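You operate a simulated robot arm through the tools that you are given. There is no shell and no other tool. Be economical: measure what you need, move in short steps, check, and stop when the job is done.

The job below is to be done with a simulated two-armed robot. You get a single attempt, and the scene is never put back.

## Task
Hold the rusty sleeve on the marked spot on the opener table steady with one hand and put the steel insert marked "1" in it with the other.

It is judged by the outcome, as a careful person would: the job done as asked, and still so three seconds after it is handed in. It fails if anything else is knocked over, pushed out of place, dropped, spilled or broken.

## Robot
Two 7-joint arms with two-finger parallel grippers on one trunk, on a base that drives. Base frame: it is fixed to the floor where the robot stands at the start and does not move with it; the origin is under the middle of the robot, x ahead of it, y to its left, z up. Units: m, degrees, N and s.
The left shoulder is at the start at [0.06, 0.189, 1.203], the right one opposite. Places, roughly: rusty sleeve [-1.75, 0.75, 0.75]. Payload 3.43 kg a hand.
The TCP of each hand is the grasp point between the finger pads, 0.03 m short of the fingertips. In the tool frame z runs along the fingers and y along their closing line. The gripper opens to 0.094 m. The fingers are 0.028 m wide and 0.01 m thick; the gripper's body (0.05 by 0.096 m) begins 0.055 m behind the TCP.
Orientation is that of the tool frame in the base frame, as a unit quaternion [w, x, y, z]. With the fingers straight down and closing along the base's y, the tool's x points along the base's -x, its y along +y and its z along -z.

## Interface
- The arms move only by the tool step_arm. It takes "left_targets", "right_targets" or both (then of equal length, played together; a hand with none holds still); each is one flat list of numbers, 6 for each row, row after row: the shift along the tool's x, y, z in m, then the turn, a rotation vector about the tool's x, y, z in degrees. In form: [dx, dy, dz, wx, wy, wz, dx, dy, dz, wx, wy, wz, ...]. A call has 1 to 20 rows; each row shifts and turns the commanded pose from where the row before left it, along the tool's axes as they then stand. "left_grip" and "right_grip" are, for a hand that has rows, the closure, from 0 (fully open) to 1 (shut), set as the call begins (left out, the last holds). Rows are played at 5 a second. More than 0.05 m and 8.6 degrees between two rows, or a gripper value outside its range, and nothing of the call is played. Where a pose cannot be reached the arm comes as near as it can. A force on the tool above 40 N (or 10 N above the force at the start of the call, whichever is more), or a blocked arm, ends the call early, and 0.2 s more pass. Each finger travels about 0.153 m/s and halts on what it meets, pressing with about 32 N; the grip force reading is that of the motor and also rises with nothing between the fingers. The clock runs only during rows and for 0.2 s after the last one: add rows that do not move to give the fingers time. It gives the time, the measured TCP pose, the force on the tool (base axes), the opening and the grip force at its end, in the units of the frame above (readings bear some noise), with the torque about the TCP (base axes, N m) and any sound that the robot's microphone picked up.
- Cameras (640 x 400 px; columns grow to the right, rows downward): "scene" is now at [0.0007, -0.0266, 1.7393]; the picture's right is [-0.40, -0.92, 0.00], its down [-0.80, 0.35, -0.49] and it looks along [0.45, -0.19, -0.87] (base axes); focal length 274 px, centre (320, 200). "left" rides on the left gripper at [0.076, -0.014, -0.102] in its tool frame; the picture's right is [0.18, 0.98, 0.00], its down [-0.75, 0.14, -0.64] and it looks along [-0.63, 0.12, 0.77] (tool axes); focal length 243 px, centre (320, 200). "right" rides on the right gripper at [0.076, 0.014, -0.102] in its tool frame; the picture's right is [-0.18, 0.98, 0.00], its down [-0.75, -0.14, -0.64] and it looks along [-0.63, -0.12, 0.77] (tool axes); focal length 243 px, centre (320, 200). There is no depth. A picture from a camera that has moved, and an enlarged one, comes with that camera's place and axes in the base frame and with its lens.
- get_image(camera): a new picture of that camera. No time passes.
- lift_body(by): slides the trunk up (or, below 0, down) by that many m; the arms and the scene camera ride with it, the base frame stays. It gives what a move gives, with no picture.
- steer(legs): drives the robot by 1 to 6 legs, each [ahead, left, turn to the left] in m, m and degrees, along the robot's own axes; the way and the turn of a leg run together, so that a leg with both is an arc; at most 1.5 m and 180 degrees a leg. The arms and the cameras ride along, it lands a little off, and it stops where it bumps. It gives what a move gives.
- turn_head(pan, tilt): turns the head with the scene camera to pan (to the left, within 86 degrees either way) and tilt (down, from -29 to 69), counted from straight ahead of the robot. It gives what a move gives.
- enlarge(camera, box): a new picture of the part [left, top, right, bottom] of that camera's present view, enlarged. No time passes.
- finish_job(): hands the job in; it is judged then, once.

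Go step by step. Nothing tells you exact positions but the pictures and the camera data: compare them with the known pose of the tool, close in by small moves and look again before you grip or let go. The budget is 120 turns and 100 pictures, counting those below and the enlarged ones. Unless the task says otherwise, let go and move clear before handing in, and close with one line.

The tools are called after "Request:" by a JSON object that holds its "api" and its "payload". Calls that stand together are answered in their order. step_arm: Moves the arms, as the interface text tells. Its arguments: {"type":"object","properties":{"left_targets":{"type":"array","items":{"type":"number"}},"left_grip":{"type":"number"},"right_targets":{"type":"array","items":{"type":"number"}},"right_grip":{"type":"number"}},"required":[]} The other tools are called the same way: lift_body (by) slides the trunk up or down; steer (legs) drives the base; turn_head (pan, tilt) turns the head that bears the scene camera; get_image (camera) takes a picture; enlarge (camera, box) takes an enlarged picture of a part of a camera's view; finish_job () hands the job in.

At the start:

```text
t: 0.0
left_tcp_pos: [0.3485, 0.0058, 1.1456]
left_orientation: [0.0, 0.001, 1.0, 0.001]
left_contact_force: [0.0, 0.8, 0.1]
left_torque: [0.01, -0.03, 0.0]
left_grip_width: 0.0941
left_finger_force: 0.0
right_tcp_pos: [0.3017, -0.2801, 1.1662]
right_orientation: [0.0, 0.0, 1.0, 0.0]
right_contact_force: [0.0, -0.1, 0.1]
right_torque: [0.01, -0.02, 0.0]
right_grip_width: 0.0938
right_finger_force: 0.0
trunk travel left (down, up): [-0.875, 0.115]
robot x, y, heading: [-0.002, -0.0, -0.1]
head pan, tilt: [-23.4, 60.7]
```

scene: 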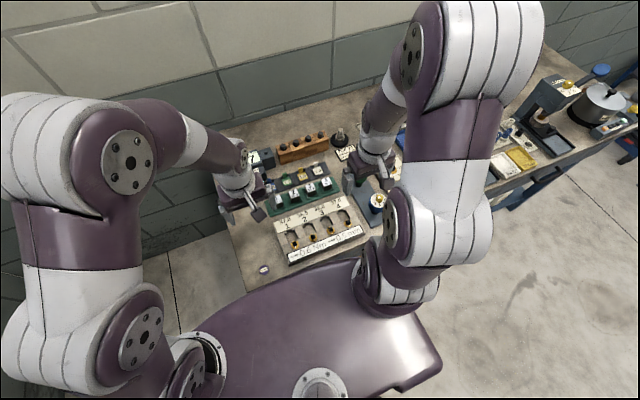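
right: 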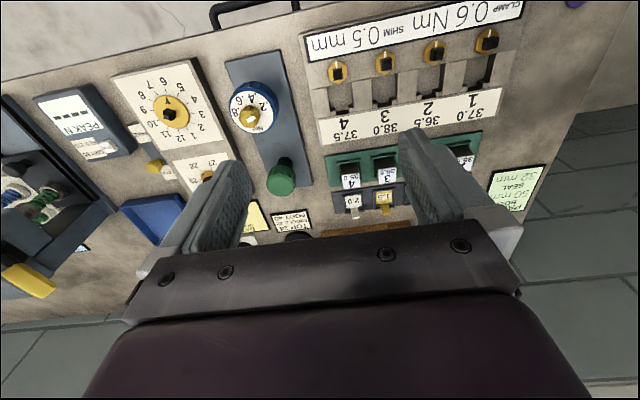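
left: 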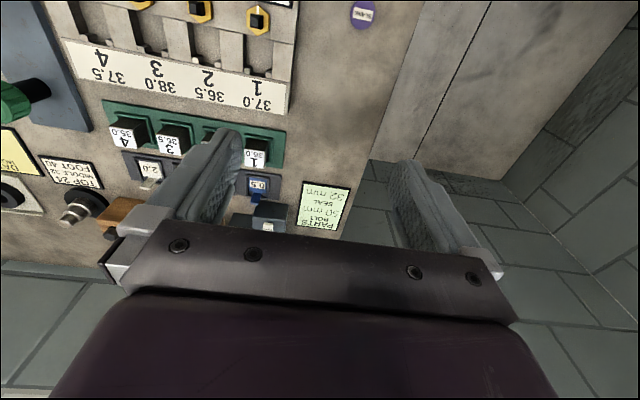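

The bench ahead carries numbered parts, and the sleeve is behind me. I'll look closer at the bench and then turn the head to survey the rest.

Request:
{"api": "enlarge", "payload": {"camera": "scene", "box": [220, 110, 420, 280]}}

Request:
{"api": "enlarge", "payload": {"camera": "right", "box": [300, 0, 560, 220]}}

Request:
{"api": "turn_head", "payload": {"pan": 86, "tilt": 25}}

Request:
{"api": "get_image", "payload": {"camera": "scene"}}

```text
2.35 times, centred on (320, 195) of scene
camera zoom: at [0.0007, -0.0266, 1.7393], right [-0.4, -0.92, 0.0], down [-0.8, 0.35, -0.49], along [0.45, -0.19, -0.87], focal length 644 px, centre (320, 212)
```

zoom: 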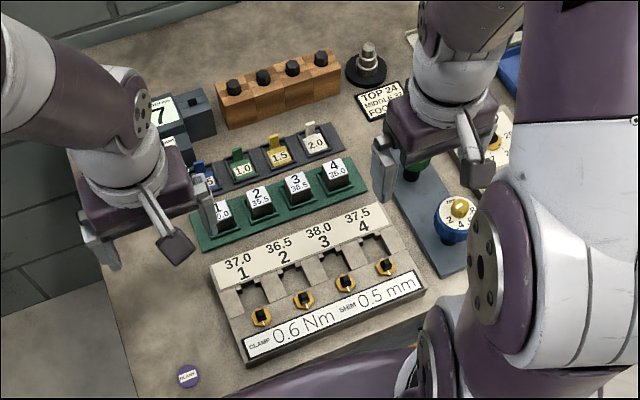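

```text
1.82 times, centred on (430, 110) of right
camera zoom: at [0.2251, -0.2674, 1.2694], right [0.18, 0.98, 0.0], down [0.75, -0.14, 0.64], along [0.63, -0.12, -0.77], focal length 441 px, centre (120, 364)
```

zoom: 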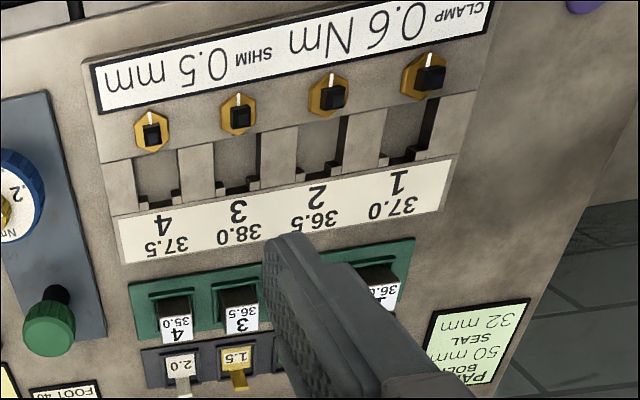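

```text
t: 1.9
left_tcp_pos: [0.3486, 0.0058, 1.1468]
left_orientation: [0.0, 0.0, 1.0, 0.0]
left_contact_force: [-0.1, -0.1, -0.1]
left_torque: [0.0, 0.01, -0.01]
left_grip_width: 0.094
left_finger_force: 0.2
right_tcp_pos: [0.3011, -0.2811, 1.1661]
right_orientation: [0.001, 0.0, 1.0, -0.001]
right_contact_force: [-0.1, 0.0, 0.0]
right_torque: [0.04, 0.02, -0.02]
right_grip_width: 0.0938
right_finger_force: 0.0
trunk travel left (down, up): [-0.875, 0.115]
robot x, y, heading: [0.0014, -0.0011, -0.1]
head pan, tilt: [85.9, 25.0]
```

```text
94 pictures are left
camera scene: at [-0.0531, 0.0914, 1.7902], right [1.0, -0.07, 0.0], down [-0.03, -0.42, -0.91], along [0.06, 0.9, -0.42], focal length 274 px, centre (320, 200)
```

scene: 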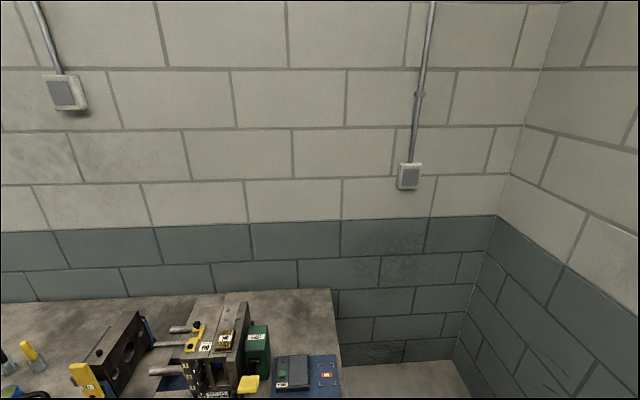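

The left side shows another table behind-left. I'll back off from the bench a little and turn left to see it.

Request:
{"api": "steer", "payload": {"legs": [[-0.4, 0, 0], [0, 0, 90]]}}

Request:
{"api": "turn_head", "payload": {"pan": 40, "tilt": 35}}

Request:
{"api": "get_image", "payload": {"camera": "scene"}}

Request:
{"api": "turn_head", "payload": {"pan": 86, "tilt": 35}}

Request:
{"api": "get_image", "payload": {"camera": "scene"}}

```text
t: 8.2
left_tcp_pos: [-0.4029, 0.3495, 1.1461]
left_orientation: [-0.001, -0.701, 0.714, 0.001]
left_contact_force: [0.1, -0.7, 0.5]
left_torque: [0.01, 0.04, 0.02]
left_grip_width: 0.0941
left_finger_force: 0.0
right_tcp_pos: [-0.1167, 0.2981, 1.1676]
right_orientation: [-0.001, -0.7, 0.714, 0.001]
right_contact_force: [-0.1, -0.2, 0.7]
right_torque: [0.0, 0.0, 0.02]
right_grip_width: 0.094
right_finger_force: 0.1
trunk travel left (down, up): [-0.875, 0.115]
robot x, y, heading: [-0.4052, 0.0021, 89.4]
head pan, tilt: [85.9, 25.0]
```

```text
t: 9.3
left_tcp_pos: [-0.403, 0.3495, 1.1451]
left_orientation: [0.0, -0.701, 0.713, 0.0]
left_contact_force: [0.7, -0.3, -0.5]
left_torque: [-0.01, -0.02, -0.03]
left_grip_width: 0.0941
left_finger_force: 0.1
right_tcp_pos: [-0.1168, 0.2972, 1.1663]
right_orientation: [0.0, -0.701, 0.713, -0.001]
right_contact_force: [-0.3, 0.1, -0.7]
right_torque: [-0.01, 0.02, 0.02]
right_grip_width: 0.094
right_finger_force: 0.1
trunk travel left (down, up): [-0.875, 0.115]
robot x, y, heading: [-0.4034, -0.0012, 88.7]
head pan, tilt: [40.0, 35.0]
```

```text
93 pictures are left
camera scene: at [-0.4595, 0.0085, 1.7745], right [0.78, 0.63, 0.0], down [0.36, -0.45, -0.82], along [-0.52, 0.64, -0.57], focal length 274 px, centre (320, 200)
```

scene: 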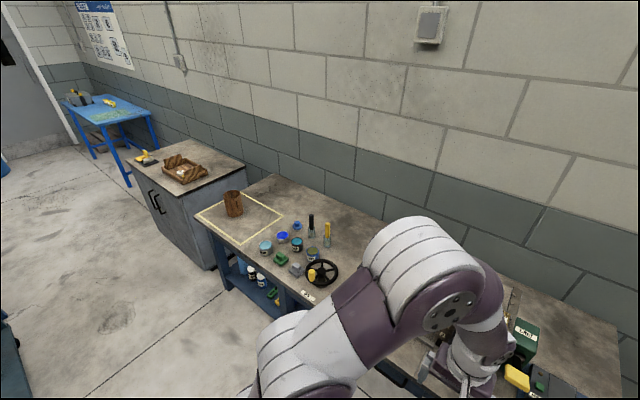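

```text
t: 10.4
left_tcp_pos: [-0.4027, 0.3499, 1.146]
left_orientation: [0.0, -0.701, 0.714, 0.0]
left_contact_force: [0.2, -0.9, -1.4]
left_torque: [0.01, 0.0, -0.01]
left_grip_width: 0.0939
left_finger_force: 0.1
right_tcp_pos: [-0.1167, 0.2979, 1.1663]
right_orientation: [0.001, -0.701, 0.713, -0.001]
right_contact_force: [-0.4, 0.5, 0.3]
right_torque: [0.03, 0.04, 0.03]
right_grip_width: 0.0937
right_finger_force: 0.0
trunk travel left (down, up): [-0.875, 0.115]
robot x, y, heading: [-0.4026, 0.0022, 89.1]
head pan, tilt: [85.9, 35.0]
```

```text
92 pictures are left
camera scene: at [-0.4917, -0.052, 1.7745], right [0.09, 1.0, 0.0], down [0.57, -0.05, -0.82], along [-0.82, 0.07, -0.57], focal length 274 px, centre (320, 200)
```

scene: 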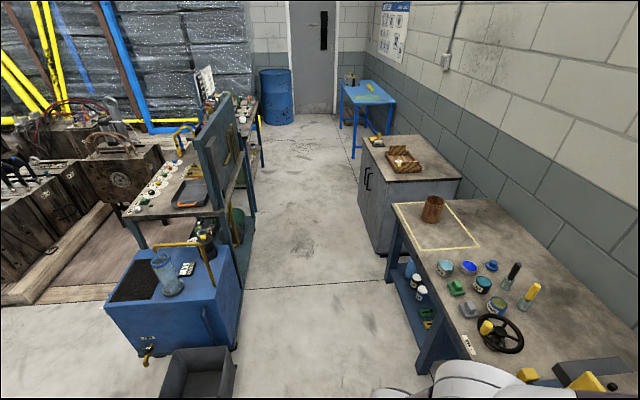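

The rusty sleeve stands in the yellow outline on the table. Now I look for the steel insert marked "1".

Request:
{"api": "enlarge", "payload": {"camera": "scene", "box": [390, 180, 570, 360]}}

Request:
{"api": "enlarge", "payload": {"camera": "scene", "box": [340, 70, 470, 200]}}

Request:
{"api": "enlarge", "payload": {"camera": "scene", "box": [100, 60, 280, 220]}}

```text
2.22 times, centred on (480, 270) of scene
camera zoom: at [-0.4917, -0.052, 1.7745], right [0.09, 1.0, 0.0], down [0.57, -0.05, -0.82], along [-0.82, 0.07, -0.57], focal length 608 px, centre (-36, 44)
```

zoom: 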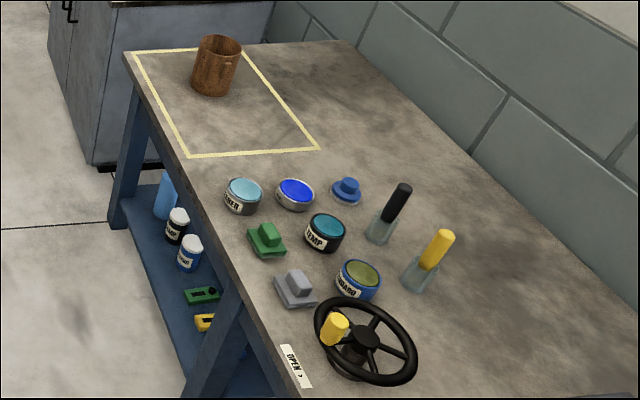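

```text
3.08 times, centred on (405, 135) of scene
camera zoom: at [-0.4917, -0.052, 1.7745], right [0.09, 1.0, 0.0], down [0.57, -0.05, -0.82], along [-0.82, 0.07, -0.57], focal length 842 px, centre (58, 400)
```

zoom: 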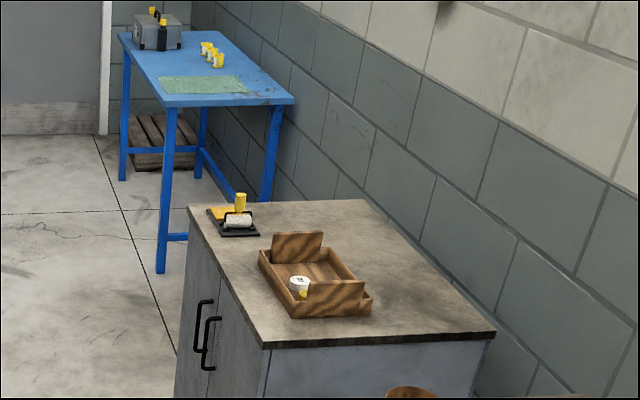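

```text
2.50 times, centred on (190, 140) of scene
camera zoom: at [-0.4917, -0.052, 1.7745], right [0.09, 1.0, 0.0], down [0.57, -0.05, -0.82], along [-0.82, 0.07, -0.57], focal length 684 px, centre (645, 350)
```

zoom: 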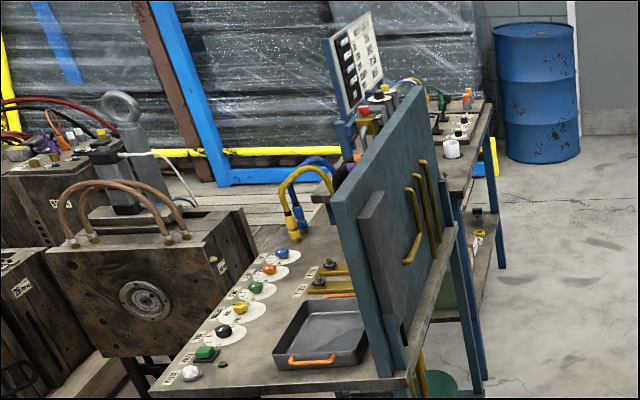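

The sleeve is on the front table. The inserts may be in the wooden tray on the cabinet beyond, so I drive sideways toward it and look.

Request:
{"api": "steer", "payload": {"legs": [[0, 1.3, 0]]}}

Request:
{"api": "turn_head", "payload": {"pan": 50, "tilt": 40}}

Request:
{"api": "get_image", "payload": {"camera": "scene"}}

Request:
{"api": "turn_head", "payload": {"pan": 0, "tilt": 50}}

Request:
{"api": "get_image", "payload": {"camera": "scene"}}

```text
t: 17.0
left_tcp_pos: [-1.7168, 0.3705, 1.1455]
left_orientation: [0.0, -0.702, 0.712, 0.0]
left_contact_force: [0.4, -0.4, 0.0]
left_torque: [0.04, 0.0, 0.0]
left_grip_width: 0.094
left_finger_force: 0.0
right_tcp_pos: [-1.4313, 0.3186, 1.1672]
right_orientation: [0.0, -0.702, 0.712, 0.0]
right_contact_force: [0.2, -0.1, 0.0]
right_torque: [0.03, 0.01, 0.01]
right_grip_width: 0.0942
right_finger_force: 0.1
trunk travel left (down, up): [-0.875, 0.115]
robot x, y, heading: [-1.719, 0.0208, 89.2]
head pan, tilt: [85.9, 35.0]
```

```text
t: 18.0
left_tcp_pos: [-1.7182, 0.3705, 1.1464]
left_orientation: [0.0, -0.702, 0.712, 0.0]
left_contact_force: [-0.7, 0.3, 0.0]
left_torque: [-0.02, -0.02, -0.04]
left_grip_width: 0.0939
left_finger_force: 0.1
right_tcp_pos: [-1.4327, 0.3203, 1.1674]
right_orientation: [0.0, -0.702, 0.713, -0.001]
right_contact_force: [-0.9, 0.2, -0.1]
right_torque: [0.01, -0.04, 0.03]
right_grip_width: 0.094
right_finger_force: 0.1
trunk travel left (down, up): [-0.875, 0.115]
robot x, y, heading: [-1.7163, 0.0203, 89.2]
head pan, tilt: [50.0, 40.0]
```

```text
88 pictures are left
camera scene: at [-1.7819, 0.0165, 1.7669], right [0.65, 0.76, 0.0], down [0.49, -0.42, -0.77], along [-0.58, 0.5, -0.64], focal length 274 px, centre (320, 200)
```

scene: 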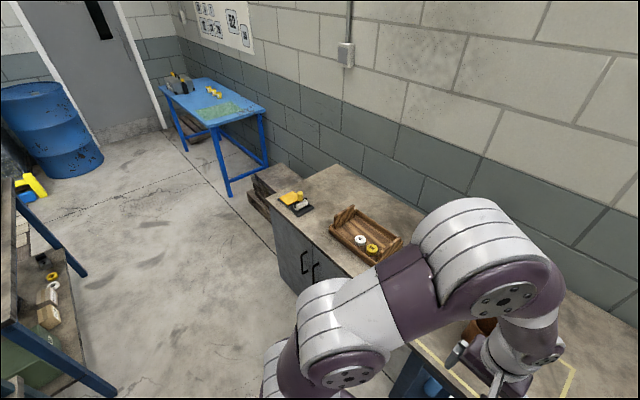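

```text
t: 19.2
left_tcp_pos: [-1.7166, 0.3707, 1.1456]
left_orientation: [0.0, -0.701, 0.713, 0.001]
left_contact_force: [-0.3, 0.4, 0.0]
left_torque: [0.02, -0.04, -0.01]
left_grip_width: 0.0942
left_finger_force: 0.1
right_tcp_pos: [-1.4325, 0.3186, 1.1661]
right_orientation: [0.0, -0.702, 0.712, -0.001]
right_contact_force: [0.0, -0.3, 0.4]
right_torque: [0.02, -0.02, -0.01]
right_grip_width: 0.0938
right_finger_force: 0.0
trunk travel left (down, up): [-0.875, 0.115]
robot x, y, heading: [-1.714, 0.0195, 89.1]
head pan, tilt: [0.0, 50.0]
```

```text
87 pictures are left
camera scene: at [-1.7167, 0.038, 1.7527], right [1.0, -0.01, 0.0], down [-0.01, -0.77, -0.64], along [0.01, 0.64, -0.77], focal length 274 px, centre (320, 200)
```

scene: 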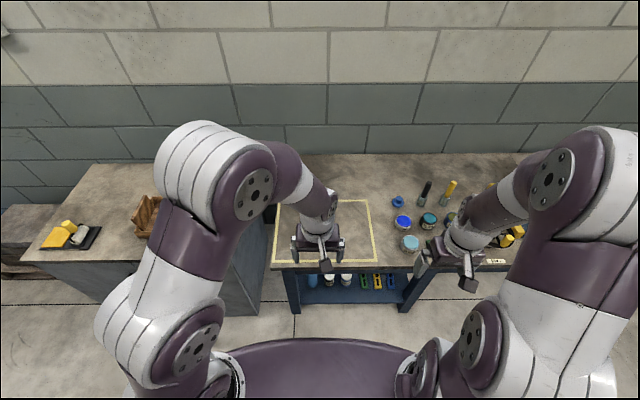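

The tray on the cabinet holds two disc-like parts (white-top and yellow-top). I'll drive along to face it and look down at them.

Request:
{"api": "steer", "payload": {"legs": [[0, 0.75, 0]]}}

Request:
{"api": "get_image", "payload": {"camera": "scene"}}

Request:
{"api": "get_image", "payload": {"camera": "left"}}

Request:
{"api": "get_image", "payload": {"camera": "right"}}

```text
t: 23.2
left_tcp_pos: [-2.4586, 0.3807, 1.1446]
left_orientation: [0.0, -0.702, 0.712, 0.0]
left_contact_force: [1.0, -0.4, 0.4]
left_torque: [0.03, 0.01, 0.03]
left_grip_width: 0.0938
left_finger_force: 0.2
right_tcp_pos: [-2.1724, 0.3292, 1.166]
right_orientation: [0.0, -0.702, 0.712, 0.001]
right_contact_force: [0.2, -0.1, 0.1]
right_torque: [0.03, 0.0, 0.02]
right_grip_width: 0.0939
right_finger_force: 0.1
trunk travel left (down, up): [-0.875, 0.115]
robot x, y, heading: [-2.4595, 0.0329, 89.1]
head pan, tilt: [0.0, 50.0]
```

```text
86 pictures are left
camera scene: at [-2.4568, 0.0486, 1.7527], right [1.0, -0.01, 0.0], down [-0.01, -0.77, -0.64], along [0.01, 0.64, -0.77], focal length 274 px, centre (320, 200)
```

scene: 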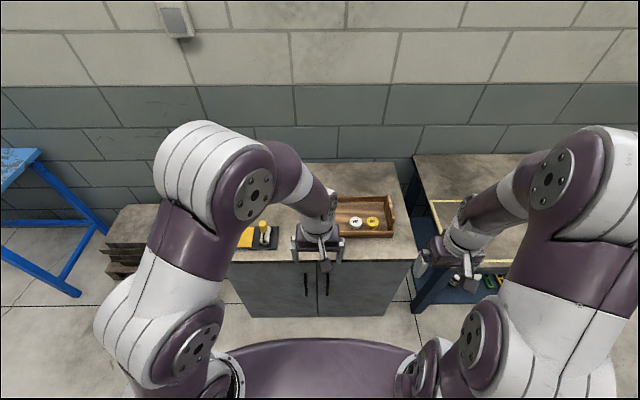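

```text
85 pictures are left
camera left: at [-2.4436, 0.3068, 1.2482], right [-0.99, -0.17, 0.0], down [-0.13, 0.76, 0.64], along [-0.11, 0.63, -0.77], focal length 243 px, centre (320, 200)
```

left: 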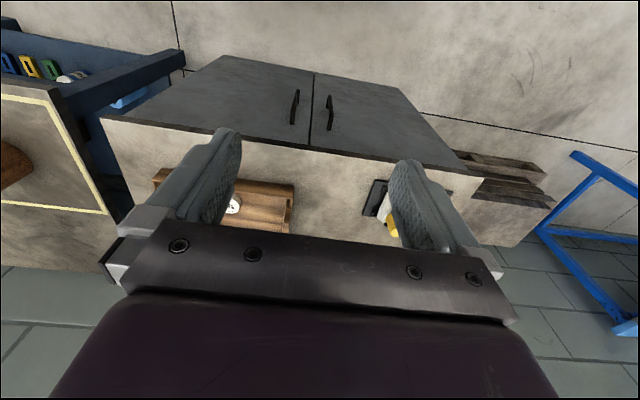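

```text
84 pictures are left
camera right: at [-2.1881, 0.2536, 1.2693], right [-0.98, 0.2, 0.0], down [0.15, 0.75, 0.64], along [0.13, 0.63, -0.77], focal length 243 px, centre (320, 200)
```

right: 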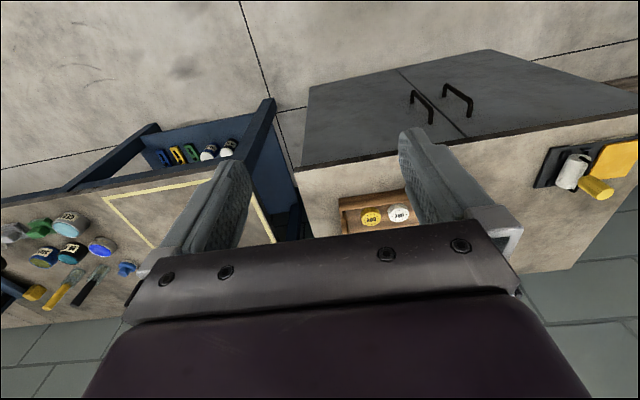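

Request:
{"api": "enlarge", "payload": {"camera": "scene", "box": [330, 180, 410, 250]}}

Request:
{"api": "enlarge", "payload": {"camera": "right", "box": [330, 180, 430, 240]}}

Request:
{"api": "turn_head", "payload": {"pan": 86, "tilt": 30}}

Request:
{"api": "get_image", "payload": {"camera": "scene"}}

```text
5.71 times, centred on (370, 215) of scene
camera zoom: at [-2.4568, 0.0486, 1.7527], right [1.0, -0.01, 0.0], down [-0.01, -0.77, -0.64], along [0.01, 0.64, -0.77], focal length 1564 px, centre (34, 114)
```

zoom: 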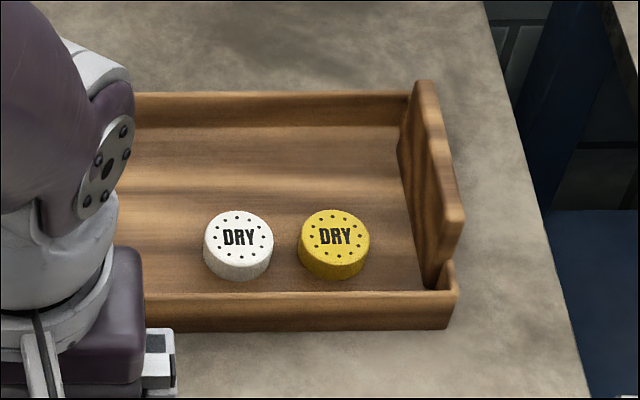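

```text
6.40 times, centred on (380, 210) of right
camera zoom: at [-2.1881, 0.2536, 1.2693], right [-0.98, 0.2, 0.0], down [0.15, 0.75, 0.64], along [0.13, 0.63, -0.77], focal length 1553 px, centre (-64, 136)
```

zoom: 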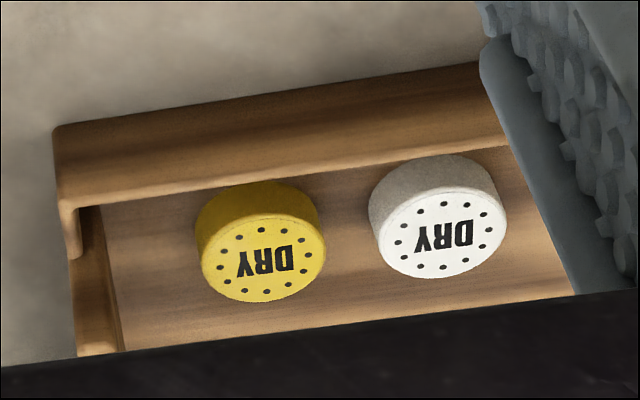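

```text
t: 24.8
left_tcp_pos: [-2.4578, 0.3813, 1.1452]
left_orientation: [0.0, -0.702, 0.712, 0.0]
left_contact_force: [0.9, 0.5, 0.3]
left_torque: [0.01, -0.05, -0.02]
left_grip_width: 0.0939
left_finger_force: 0.0
right_tcp_pos: [-2.1731, 0.33, 1.1661]
right_orientation: [0.0, -0.702, 0.712, 0.0]
right_contact_force: [-0.5, 0.1, -0.3]
right_torque: [0.01, -0.04, -0.03]
right_grip_width: 0.0941
right_finger_force: 0.0
trunk travel left (down, up): [-0.875, 0.115]
robot x, y, heading: [-2.4583, 0.0302, 89.0]
head pan, tilt: [85.9, 30.0]
```

```text
81 pictures are left
camera scene: at [-2.5486, -0.0207, 1.7823], right [0.09, 1.0, 0.0], down [0.5, -0.04, -0.87], along [-0.86, 0.07, -0.5], focal length 274 px, centre (320, 200)
```

scene: 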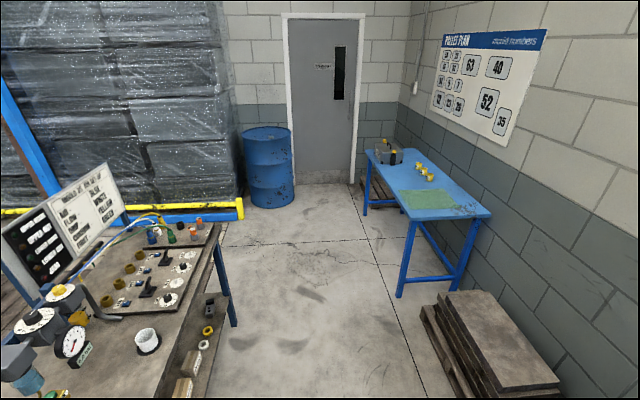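

Those are desiccant caps, not inserts. The blocks marked 1–4 on the first bench look like likely inserts, but I'll also check the rest of the opener table on the way back.

Request:
{"api": "steer", "payload": {"legs": [[0, -1.4, 0]]}}

Request:
{"api": "turn_head", "payload": {"pan": -20, "tilt": 48}}

Request:
{"api": "get_image", "payload": {"camera": "scene"}}

Request:
{"api": "turn_head", "payload": {"pan": -75, "tilt": 40}}

Request:
{"api": "get_image", "payload": {"camera": "scene"}}

```text
t: 31.8
left_tcp_pos: [-1.0669, 0.3849, 1.1463]
left_orientation: [0.0, 0.714, -0.7, 0.0]
left_contact_force: [0.1, 0.4, 0.2]
left_torque: [-0.01, 0.0, -0.04]
left_grip_width: 0.0941
left_finger_force: 0.1
right_tcp_pos: [-0.7804, 0.3425, 1.167]
right_orientation: [0.0, 0.714, -0.7, 0.0]
right_contact_force: [-0.1, 0.4, 0.1]
right_torque: [0.04, 0.01, 0.03]
right_grip_width: 0.0939
right_finger_force: 0.0
trunk travel left (down, up): [-0.875, 0.115]
robot x, y, heading: [-1.0553, 0.0374, 91.0]
head pan, tilt: [85.9, 30.0]
```

```text
t: 33.7
left_tcp_pos: [-1.0672, 0.3847, 1.1454]
left_orientation: [0.001, 0.714, -0.7, 0.0]
left_contact_force: [0.3, 0.7, -0.1]
left_torque: [0.03, 0.01, 0.0]
left_grip_width: 0.0942
left_finger_force: 0.0
right_tcp_pos: [-0.7797, 0.3429, 1.1661]
right_orientation: [0.0, 0.714, -0.701, 0.0]
right_contact_force: [-1.0, -0.4, 0.2]
right_torque: [0.01, 0.02, 0.0]
right_grip_width: 0.0937
right_finger_force: 0.0
trunk travel left (down, up): [-0.875, 0.115]
robot x, y, heading: [-1.0579, 0.0367, 91.1]
head pan, tilt: [-20.0, 48.0]
```

```text
80 pictures are left
camera scene: at [-1.0274, 0.0502, 1.7555], right [0.95, -0.32, 0.0], down [-0.24, -0.7, -0.67], along [0.22, 0.63, -0.74], focal length 274 px, centre (320, 200)
```

scene: 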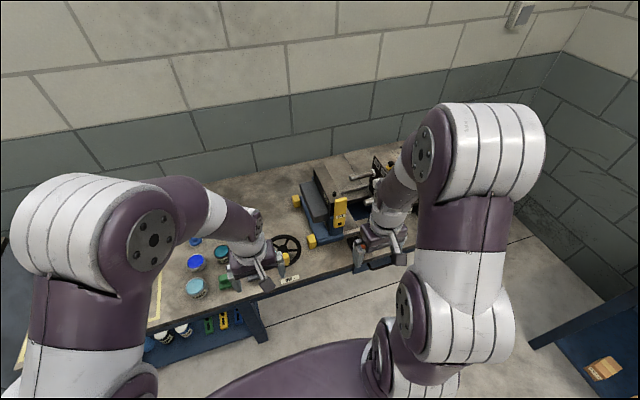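

```text
t: 34.9
left_tcp_pos: [-1.0674, 0.3845, 1.1447]
left_orientation: [0.0, 0.714, -0.7, 0.0]
left_contact_force: [-0.2, -1.2, 0.5]
left_torque: [0.03, -0.01, -0.01]
left_grip_width: 0.0939
left_finger_force: 0.1
right_tcp_pos: [-0.7788, 0.3434, 1.1671]
right_orientation: [0.0, 0.713, -0.701, -0.001]
right_contact_force: [-1.1, 0.3, 0.0]
right_torque: [0.0, -0.01, 0.01]
right_grip_width: 0.094
right_finger_force: 0.1
trunk travel left (down, up): [-0.875, 0.115]
robot x, y, heading: [-1.0566, 0.0314, 90.9]
head pan, tilt: [-75.0, 40.0]
```

```text
79 pictures are left
camera scene: at [-0.9712, -0.0007, 1.7669], right [0.28, -0.96, 0.0], down [-0.62, -0.18, -0.77], along [0.74, 0.21, -0.64], focal length 274 px, centre (320, 200)
```

scene: 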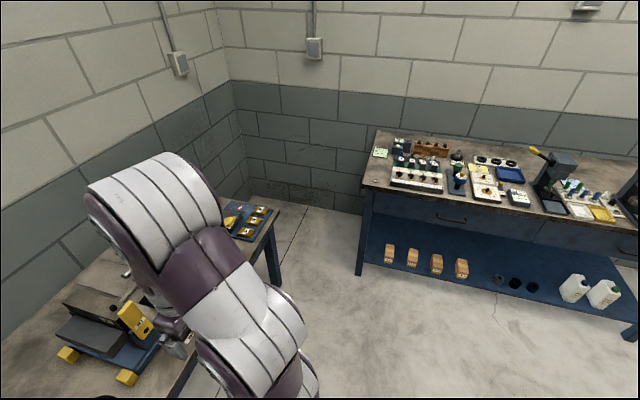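

Request:
{"api": "enlarge", "payload": {"camera": "scene", "box": [205, 185, 295, 255]}}

Request:
{"api": "enlarge", "payload": {"camera": "scene", "box": [365, 125, 525, 225]}}

Request:
{"api": "enlarge", "payload": {"camera": "scene", "box": [490, 130, 640, 250]}}

Request:
{"api": "get_image", "payload": {"camera": "right"}}

```text
5.71 times, centred on (250, 220) of scene
camera zoom: at [-0.9712, -0.0007, 1.7669], right [0.28, -0.96, 0.0], down [-0.62, -0.18, -0.77], along [0.74, 0.21, -0.64], focal length 1564 px, centre (720, 86)
```

zoom: 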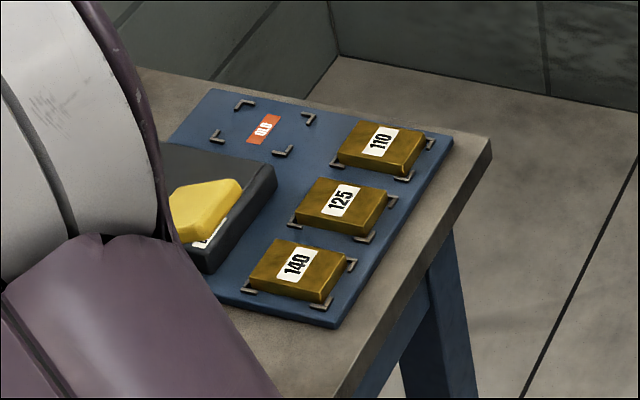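

```text
4.00 times, centred on (445, 175) of scene
camera zoom: at [-0.9712, -0.0007, 1.7669], right [0.28, -0.96, 0.0], down [-0.62, -0.18, -0.77], along [0.74, 0.21, -0.64], focal length 1095 px, centre (-180, 300)
```

zoom: 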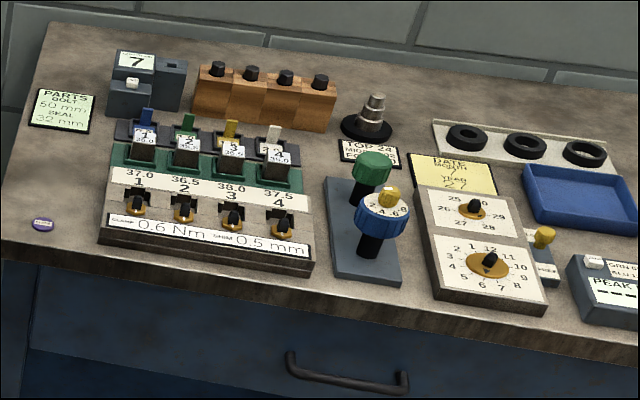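

```text
3.33 times, centred on (565, 190) of scene
camera zoom: at [-0.9712, -0.0007, 1.7669], right [0.28, -0.96, 0.0], down [-0.62, -0.18, -0.77], along [0.74, 0.21, -0.64], focal length 912 px, centre (-497, 233)
```

zoom: 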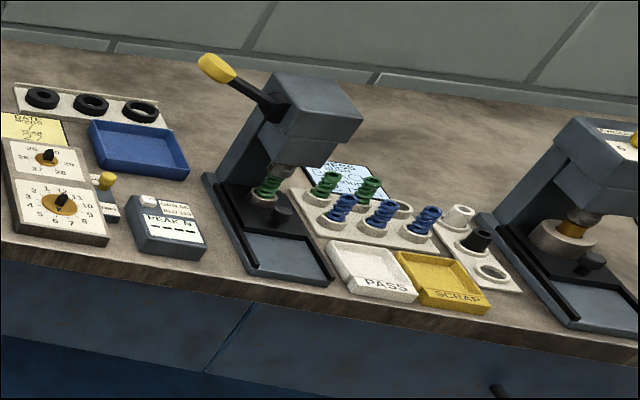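

```text
75 pictures are left
camera right: at [-0.7925, 0.2664, 1.2694], right [-0.99, 0.16, 0.0], down [0.13, 0.76, 0.64], along [0.11, 0.63, -0.77], focal length 243 px, centre (320, 200)
```

right: 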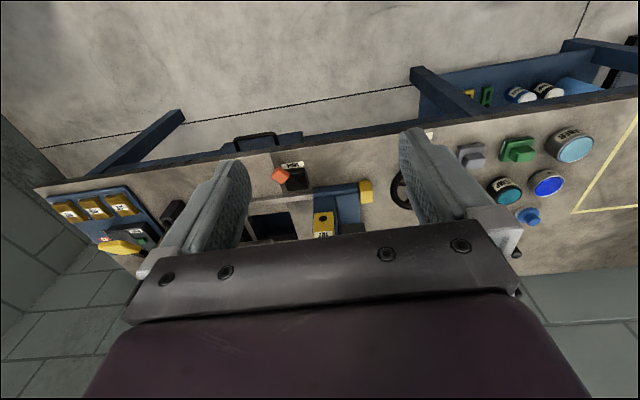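

The dark steel blocks labelled 1–4 (36.0 …) in the green rack on the first bench are the inserts. I'll drive back to that bench, and glance at the far side of the room on the way.

Request:
{"api": "steer", "payload": {"legs": [[0, 0, -91], [0.7, 0.05, 0]]}}

Request:
{"api": "turn_head", "payload": {"pan": -86, "tilt": 30}}

Request:
{"api": "get_image", "payload": {"camera": "scene"}}

Request:
{"api": "turn_head", "payload": {"pan": 0, "tilt": 40}}

Request:
{"api": "get_image", "payload": {"camera": "scene"}}

```text
t: 42.6
left_tcp_pos: [-0.0001, 0.0994, 1.1453]
left_orientation: [-0.001, -0.003, 1.0, 0.001]
left_contact_force: [0.3, 0.4, -0.7]
left_torque: [-0.04, -0.01, 0.01]
left_grip_width: 0.094
left_finger_force: 0.0
right_tcp_pos: [-0.0445, -0.1893, 1.1675]
right_orientation: [0.001, -0.003, 1.0, 0.0]
right_contact_force: [0.0, -0.3, 0.5]
right_torque: [0.0, -0.01, -0.01]
right_grip_width: 0.0939
right_finger_force: 0.0
trunk travel left (down, up): [-0.875, 0.115]
robot x, y, heading: [-0.3484, 0.0893, 0.5]
head pan, tilt: [-75.0, 40.0]
```

```text
t: 43.4
left_tcp_pos: [0.0013, 0.099, 1.1456]
left_orientation: [0.0, -0.002, 1.0, 0.0]
left_contact_force: [-0.9, 0.0, -0.5]
left_torque: [0.0, -0.02, 0.01]
left_grip_width: 0.0939
left_finger_force: 0.0
right_tcp_pos: [-0.0436, -0.1885, 1.166]
right_orientation: [0.001, -0.003, 1.0, 0.0]
right_contact_force: [-0.3, 0.4, 0.5]
right_torque: [-0.02, 0.01, -0.01]
right_grip_width: 0.0938
right_finger_force: 0.0
trunk travel left (down, up): [-0.875, 0.115]
robot x, y, heading: [-0.3442, 0.0928, 0.6]
head pan, tilt: [-85.9, 30.0]
```

```text
74 pictures are left
camera scene: at [-0.3998, 0.0001, 1.7822], right [-1.0, -0.08, 0.0], down [-0.04, 0.5, -0.87], along [0.07, -0.86, -0.5], focal length 274 px, centre (320, 200)
```

scene: 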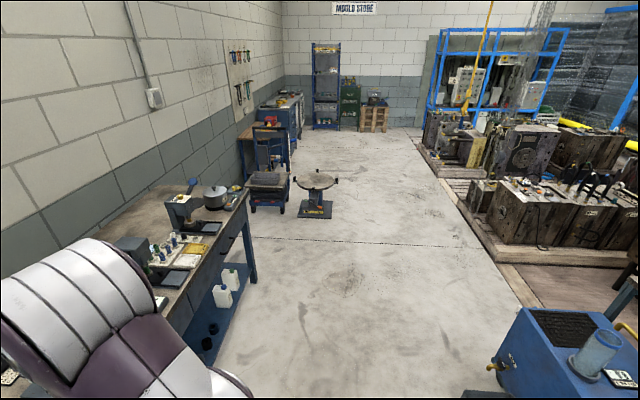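

```text
t: 45.0
left_tcp_pos: [0.0021, 0.0997, 1.1453]
left_orientation: [0.0, -0.002, 1.0, 0.0]
left_contact_force: [0.4, 0.4, 0.8]
left_torque: [-0.02, 0.0, 0.01]
left_grip_width: 0.0939
left_finger_force: 0.1
right_tcp_pos: [-0.0449, -0.1884, 1.1656]
right_orientation: [0.0, -0.003, 1.0, 0.0]
right_contact_force: [-1.1, -0.1, -0.6]
right_torque: [-0.01, 0.02, -0.01]
right_grip_width: 0.0939
right_finger_force: 0.0
trunk travel left (down, up): [-0.875, 0.115]
robot x, y, heading: [-0.3457, 0.0882, 0.3]
head pan, tilt: [0.0, 40.0]
```

```text
73 pictures are left
camera scene: at [-0.3224, 0.0907, 1.7669], right [0.01, -1.0, 0.0], down [-0.64, 0.0, -0.77], along [0.77, 0.0, -0.64], focal length 274 px, centre (320, 200)
```

scene: 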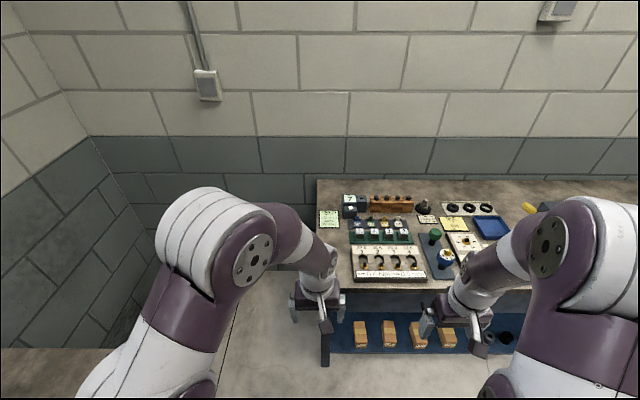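

I have a clear view of the rack; I zoom to measure insert 1.

Request:
{"api": "enlarge", "payload": {"camera": "scene", "box": [335, 190, 435, 260]}}

```text
5.71 times, centred on (385, 225) of scene
camera zoom: at [-0.3224, 0.0907, 1.7669], right [0.01, -1.0, 0.0], down [-0.64, 0.0, -0.77], along [0.77, 0.0, -0.64], focal length 1564 px, centre (-51, 57)
```

zoom: 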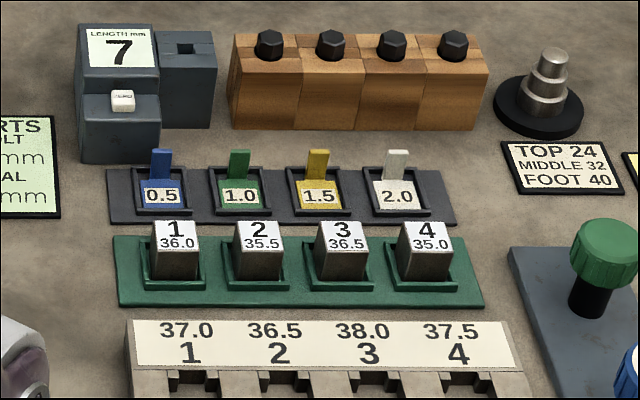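

Insert 1's top is about [0.635, -0.11, 0.76] in present readings. I drive up to the bench so that it falls in the right hand's reach.

Request:
{"api": "steer", "payload": {"legs": [[0.47, 0, 0]]}}

Request:
{"api": "turn_head", "payload": {"pan": 0, "tilt": 60}}

Request:
{"api": "get_image", "payload": {"camera": "scene"}}

Request:
{"api": "get_image", "payload": {"camera": "right"}}

```text
t: 47.4
left_tcp_pos: [0.3954, 0.1018, 1.1428]
left_orientation: [-0.004, -0.001, 1.0, 0.001]
left_contact_force: [0.4, 0.2, 0.7]
left_torque: [-0.02, 0.08, 0.0]
left_grip_width: 0.094
left_finger_force: 0.1
right_tcp_pos: [0.3471, -0.185, 1.165]
right_orientation: [-0.004, -0.001, 1.0, 0.0]
right_contact_force: [0.8, -1.1, -0.1]
right_torque: [0.01, 0.08, 0.04]
right_grip_width: 0.0941
right_finger_force: 0.0
trunk travel left (down, up): [-0.875, 0.115]
robot x, y, heading: [0.0405, 0.0914, -0.2]
head pan, tilt: [0.0, 40.0]
stopped in leg 1: the robot was blocked; the commanded pose is now the measured one
```

```text
t: 48.2
left_tcp_pos: [0.3868, 0.1019, 1.1455]
left_orientation: [0.001, -0.001, 1.0, 0.001]
left_contact_force: [-0.9, 1.0, -0.4]
left_torque: [0.02, 0.0, -0.01]
left_grip_width: 0.0938
left_finger_force: 0.1
right_tcp_pos: [0.3407, -0.1856, 1.1667]
right_orientation: [0.0, -0.001, 1.0, 0.0]
right_contact_force: [0.0, -0.4, -0.1]
right_torque: [0.02, -0.02, 0.0]
right_grip_width: 0.0939
right_finger_force: 0.2
trunk travel left (down, up): [-0.875, 0.115]
robot x, y, heading: [0.037, 0.0972, 0.1]
head pan, tilt: [0.0, 60.0]
```

```text
71 pictures are left
camera scene: at [0.0442, 0.0956, 1.7402], right [0.0, -1.0, 0.0], down [-0.87, 0.0, -0.5], along [0.5, 0.0, -0.87], focal length 274 px, centre (320, 200)
```

scene: 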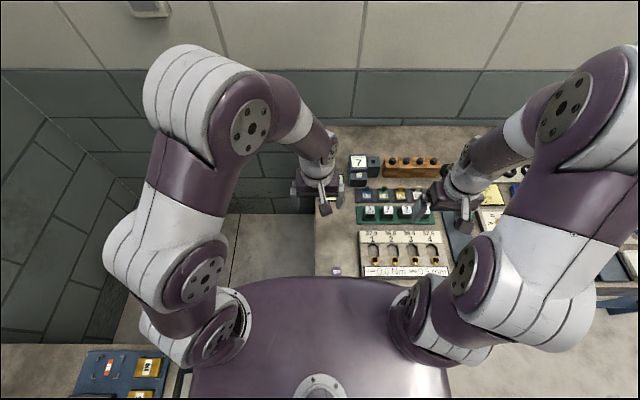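

```text
70 pictures are left
camera right: at [0.2631, -0.1711, 1.2697], right [0.18, 0.98, 0.0], down [0.75, -0.14, 0.64], along [0.63, -0.12, -0.77], focal length 243 px, centre (320, 200)
```

right: 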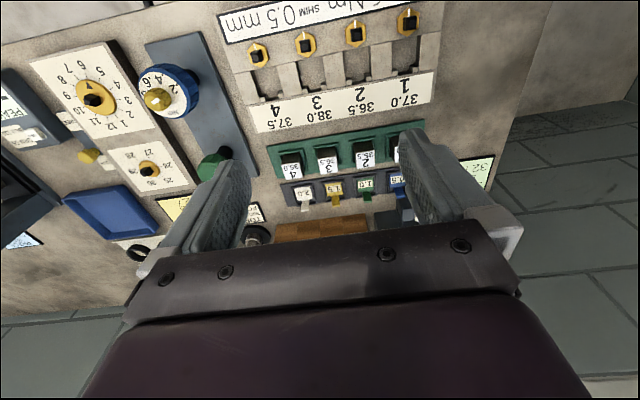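

Comparing views from several places, this bench is higher than 0.72: insert 1's top comes out near [0.495, -0.077, 0.885]. I move the left hand aside and bring the right hand above insert 1 at a safe height.

Request:
{"api": "step_arm", "payload": {"left_targets": [0, 0.03, 0, 0, 0, 0, 0, 0.03, 0, 0, 0, 0, 0, 0.03, 0, 0, 0, 0, 0, 0.03, 0, 0, 0, 0, 0, 0, 0, 0, 0, 0], "right_targets": [-0.031, 0.0216, 0.022, 0, 0, 0, -0.031, 0.0216, 0.022, 0, 0, 0, -0.031, 0.0216, 0.022, 0, 0, 0, -0.031, 0.0216, 0.022, 0, 0, 0, -0.031, 0.0216, 0.022, 0, 0, 0]}}

Request:
{"api": "get_image", "payload": {"camera": "right"}}

Request:
{"api": "get_image", "payload": {"camera": "scene"}}

```text
t: 49.4
left_tcp_pos: [0.3905, 0.2229, 1.145]
left_orientation: [-0.002, -0.001, 1.0, -0.001]
left_contact_force: [-0.1, -0.1, 0.1]
left_torque: [0.0, 0.03, 0.0]
left_grip_width: 0.0937
left_finger_force: 0.0
right_tcp_pos: [0.4977, -0.0758, 1.0559]
right_orientation: [-0.001, -0.001, 1.0, 0.0]
right_contact_force: [0.6, 0.3, -0.5]
right_torque: [-0.01, 0.02, 0.02]
right_grip_width: 0.0938
right_finger_force: 0.0
trunk travel left (down, up): [-0.875, 0.115]
robot x, y, heading: [0.0385, 0.0949, 0.1]
head pan, tilt: [0.0, 60.0]
```

```text
69 pictures are left
camera right: at [0.4202, -0.062, 1.1587], right [0.18, 0.98, 0.0], down [0.76, -0.14, 0.64], along [0.63, -0.12, -0.77], focal length 243 px, centre (320, 200)
```

right: 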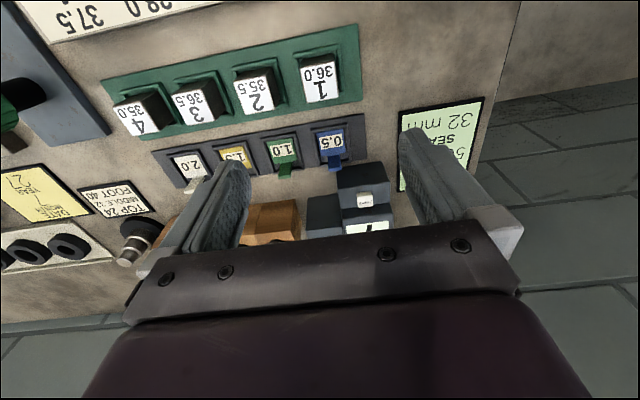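

```text
68 pictures are left
camera scene: at [0.0479, 0.0957, 1.7402], right [0.0, -1.0, 0.0], down [-0.87, 0.0, -0.5], along [0.5, 0.0, -0.87], focal length 274 px, centre (320, 200)
```

scene: 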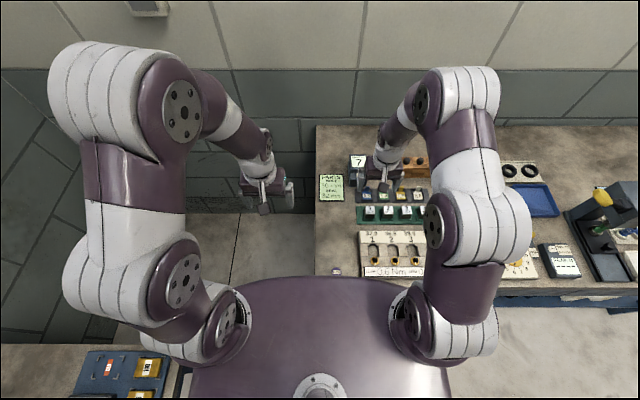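

Triangulation puts insert 1's top at about [0.489, -0.076, 0.90], right below the hand. I half-close to about 6 cm, correct x and lower to just above it, then look.

Request:
{"api": "step_arm", "payload": {"right_targets": [0.004, 0, 0.025, 0, 0, 0, 0.004, 0, 0.025, 0, 0, 0, 0, 0, 0.025, 0, 0, 0, 0, 0, 0, 0, 0, 0], "right_grip": 0.33}}

Request:
{"api": "get_image", "payload": {"camera": "right"}}

```text
t: 50.4
left_tcp_pos: [0.3898, 0.2235, 1.1444]
left_orientation: [0.001, -0.001, 1.0, 0.0]
left_contact_force: [-0.3, 0.0, 0.4]
left_torque: [0.03, 0.01, 0.01]
left_grip_width: 0.0942
left_finger_force: 0.0
right_tcp_pos: [0.4875, -0.0779, 0.9823]
right_orientation: [0.0, -0.001, 1.0, -0.001]
right_contact_force: [-0.5, 0.0, 0.3]
right_torque: [0.0, 0.03, 0.01]
right_grip_width: 0.0628
right_finger_force: 0.0
trunk travel left (down, up): [-0.875, 0.115]
robot x, y, heading: [0.0396, 0.0949, -0.1]
head pan, tilt: [0.0, 60.0]
```

```text
67 pictures are left
camera right: at [0.4117, -0.0637, 1.0845], right [0.18, 0.98, 0.0], down [0.75, -0.14, 0.64], along [0.63, -0.12, -0.77], focal length 243 px, centre (320, 200)
```

right: 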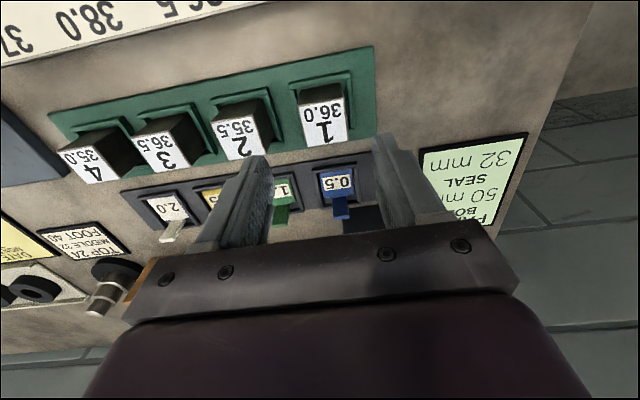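

The hand is well lined up (about 3 mm in y to correct). I lower to put the fingertips around the insert's top level and look again.

Request:
{"api": "step_arm", "payload": {"right_targets": [0, 0.003, 0.02, 0, 0, 0, 0, 0, 0.02, 0, 0, 0, 0, 0, 0.006, 0, 0, 0]}}

Request:
{"api": "get_image", "payload": {"camera": "right"}}

Request:
{"api": "enlarge", "payload": {"camera": "scene", "box": [330, 150, 450, 230]}}

```text
t: 51.2
left_tcp_pos: [0.3897, 0.2233, 1.1457]
left_orientation: [0.001, -0.001, 1.0, -0.001]
left_contact_force: [-0.1, 0.2, 0.2]
left_torque: [0.0, 0.02, 0.03]
left_grip_width: 0.094
left_finger_force: 0.1
right_tcp_pos: [0.487, -0.0732, 0.9362]
right_orientation: [0.0, 0.0, 1.0, 0.0]
right_contact_force: [-0.3, -0.2, 0.8]
right_torque: [-0.02, -0.01, -0.03]
right_grip_width: 0.063
right_finger_force: 0.1
trunk travel left (down, up): [-0.875, 0.115]
robot x, y, heading: [0.0356, 0.0955, 0.3]
head pan, tilt: [0.0, 60.0]
```

```text
66 pictures are left
camera right: at [0.4105, -0.06, 1.038], right [0.18, 0.98, 0.0], down [0.75, -0.14, 0.64], along [0.63, -0.12, -0.77], focal length 243 px, centre (320, 200)
```

right: 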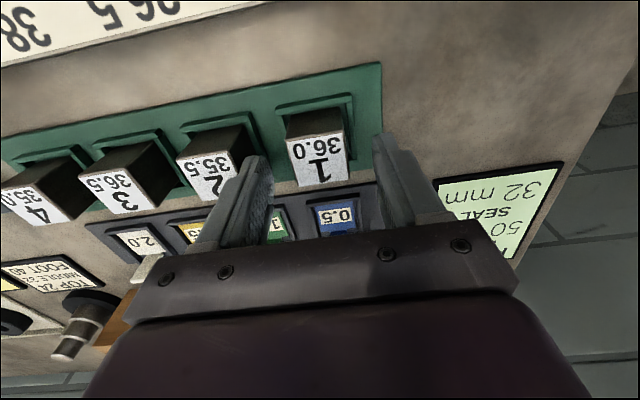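

```text
5.00 times, centred on (390, 190) of scene
camera zoom: at [0.0457, 0.0954, 1.7402], right [0.0, -1.0, 0.0], down [-0.87, 0.0, -0.5], along [0.5, 0.0, -0.87], focal length 1369 px, centre (-30, 250)
```

zoom: 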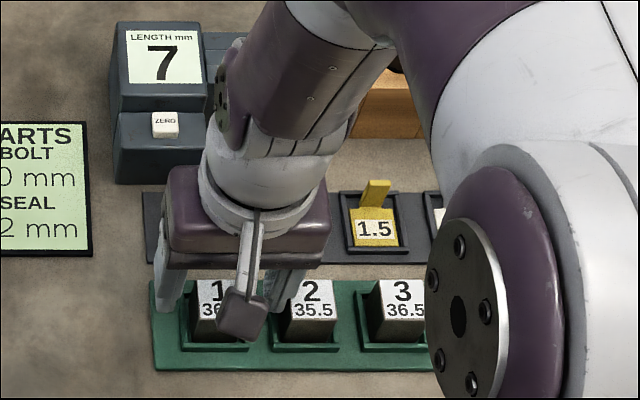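

Now the top face is confirmed near z 0.896, fingertips 1 cm above it. I lower 29 mm so the fingers take the upper half of the insert, above the nest rim, then close gently.

Request:
{"api": "step_arm", "payload": {"right_targets": [-0.002, -0.002, 0.015, 0, 0, 0, -0.001, 0, 0.014, 0, 0, 0, 0, 0, 0, 0, 0, 0]}}

Request:
{"api": "get_image", "payload": {"camera": "right"}}

```text
t: 51.6
left_tcp_pos: [0.3876, 0.2228, 1.1455]
left_orientation: [0.0, 0.0, 1.0, 0.0]
left_contact_force: [0.2, 0.7, 0.0]
left_torque: [0.02, 0.05, 0.0]
left_grip_width: 0.0939
left_finger_force: 0.1
right_tcp_pos: [0.4876, -0.0756, 0.9242]
right_orientation: [-0.002, 0.0, 1.0, 0.0]
right_contact_force: [-7.6, 0.4, 15.3]
right_torque: [-0.54, 0.09, -0.23]
right_grip_width: 0.0626
right_finger_force: 0.1
trunk travel left (down, up): [-0.875, 0.115]
robot x, y, heading: [0.0377, 0.0927, 0.3]
head pan, tilt: [0.0, 60.0]
stopped in row 2 (right hand): the force on the tool passed its limit (the readings are from after the stop); the commanded pose is now the measured one
```

```text
64 pictures are left
camera right: at [0.411, -0.0618, 1.0271], right [0.18, 0.98, 0.0], down [0.76, -0.14, 0.64], along [0.63, -0.12, -0.77], focal length 243 px, centre (320, 200)
```

right: 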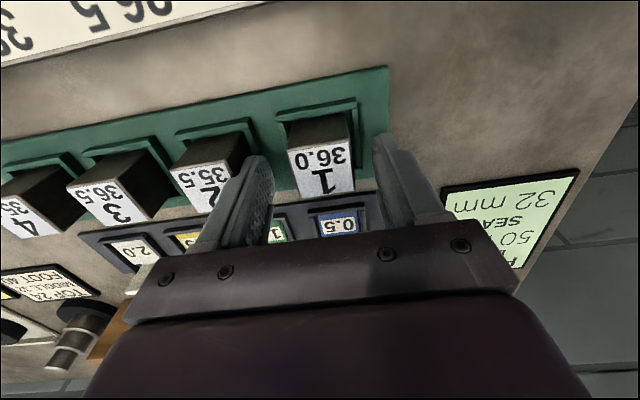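

The right-hand outer finger touched something near insert 2's edge, so my opening is too wide. I back up, narrow to about 46 mm and look.

Request:
{"api": "step_arm", "payload": {"right_targets": [0, 0, -0.015, 0, 0, 0, 0, 0, 0, 0, 0, 0, 0, 0, 0, 0, 0, 0], "right_grip": 0.5}}

Request:
{"api": "enlarge", "payload": {"camera": "right", "box": [150, 80, 450, 260]}}

Request:
{"api": "enlarge", "payload": {"camera": "scene", "box": [340, 160, 430, 230]}}

```text
t: 52.4
left_tcp_pos: [0.3898, 0.2225, 1.1449]
left_orientation: [-0.001, 0.0, 1.0, 0.0]
left_contact_force: [-0.2, -0.5, 0.4]
left_torque: [0.0, -0.02, 0.02]
left_grip_width: 0.094
left_finger_force: 0.0
right_tcp_pos: [0.4906, -0.0757, 0.9377]
right_orientation: [-0.001, 0.0, 1.0, -0.001]
right_contact_force: [-0.8, -0.4, -1.1]
right_torque: [-0.01, 0.0, 0.0]
right_grip_width: 0.0468
right_finger_force: 0.0
trunk travel left (down, up): [-0.875, 0.115]
robot x, y, heading: [0.0353, 0.0965, -0.1]
head pan, tilt: [0.0, 60.0]
```

```text
2.13 times, centred on (300, 170) of right
camera zoom: at [0.4131, -0.0621, 1.0412], right [0.18, 0.98, 0.0], down [0.76, -0.14, 0.64], along [0.63, -0.12, -0.77], focal length 518 px, centre (363, 264)
```

zoom: 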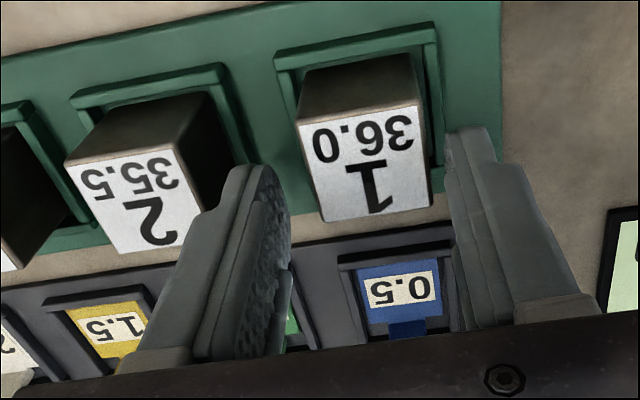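

```text
5.71 times, centred on (385, 195) of scene
camera zoom: at [0.0467, 0.0951, 1.7401], right [0.0, -1.0, 0.0], down [-0.87, 0.0, -0.5], along [0.5, 0.0, -0.87], focal length 1564 px, centre (-51, 229)
```

zoom: 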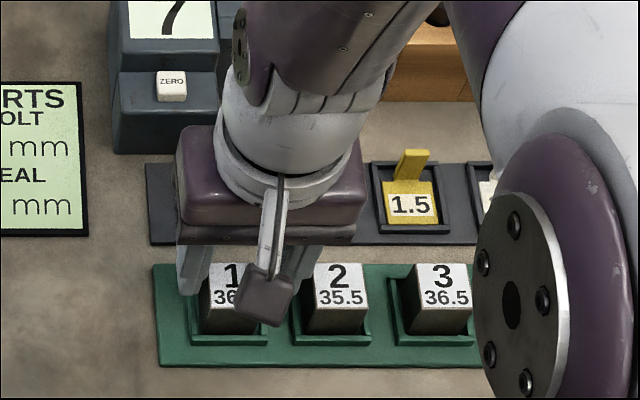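

Clear now: both fingers straddle insert 1 and clear of insert 2. I lower with a 2 mm shift toward +y.

Request:
{"api": "step_arm", "payload": {"right_targets": [0, 0.002, 0.008, 0, 0, 0, 0, 0, 0.008, 0, 0, 0, 0, 0, 0.008, 0, 0, 0, 0, 0, 0.005, 0, 0, 0]}}

Request:
{"api": "enlarge", "payload": {"camera": "right", "box": [150, 80, 450, 260]}}

```text
t: 53.2
left_tcp_pos: [0.3879, 0.2233, 1.1454]
left_orientation: [-0.001, 0.0, 1.0, -0.001]
left_contact_force: [0.3, -0.5, -0.3]
left_torque: [0.02, -0.02, 0.0]
left_grip_width: 0.0941
left_finger_force: 0.0
right_tcp_pos: [0.4896, -0.0734, 0.9227]
right_orientation: [0.001, -0.001, 1.0, 0.0]
right_contact_force: [-0.6, 1.0, 0.2]
right_torque: [-0.01, -0.06, 0.0]
right_grip_width: 0.0472
right_finger_force: 0.3
trunk travel left (down, up): [-0.875, 0.115]
robot x, y, heading: [0.0367, 0.0913, 0.2]
head pan, tilt: [0.0, 60.0]
stopped in row 3 (right hand): the force on the tool passed its limit (the readings are from after the stop); the commanded pose is now the measured one
```

```text
2.13 times, centred on (300, 170) of right
camera zoom: at [0.4133, -0.0595, 1.0246], right [0.18, 0.98, 0.0], down [0.75, -0.14, 0.64], along [0.63, -0.12, -0.77], focal length 518 px, centre (363, 264)
```

zoom: 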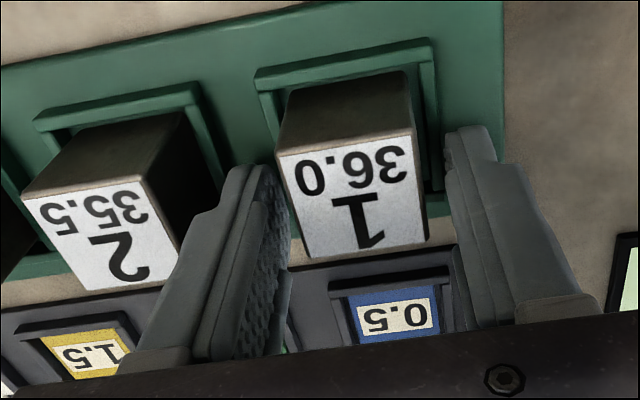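

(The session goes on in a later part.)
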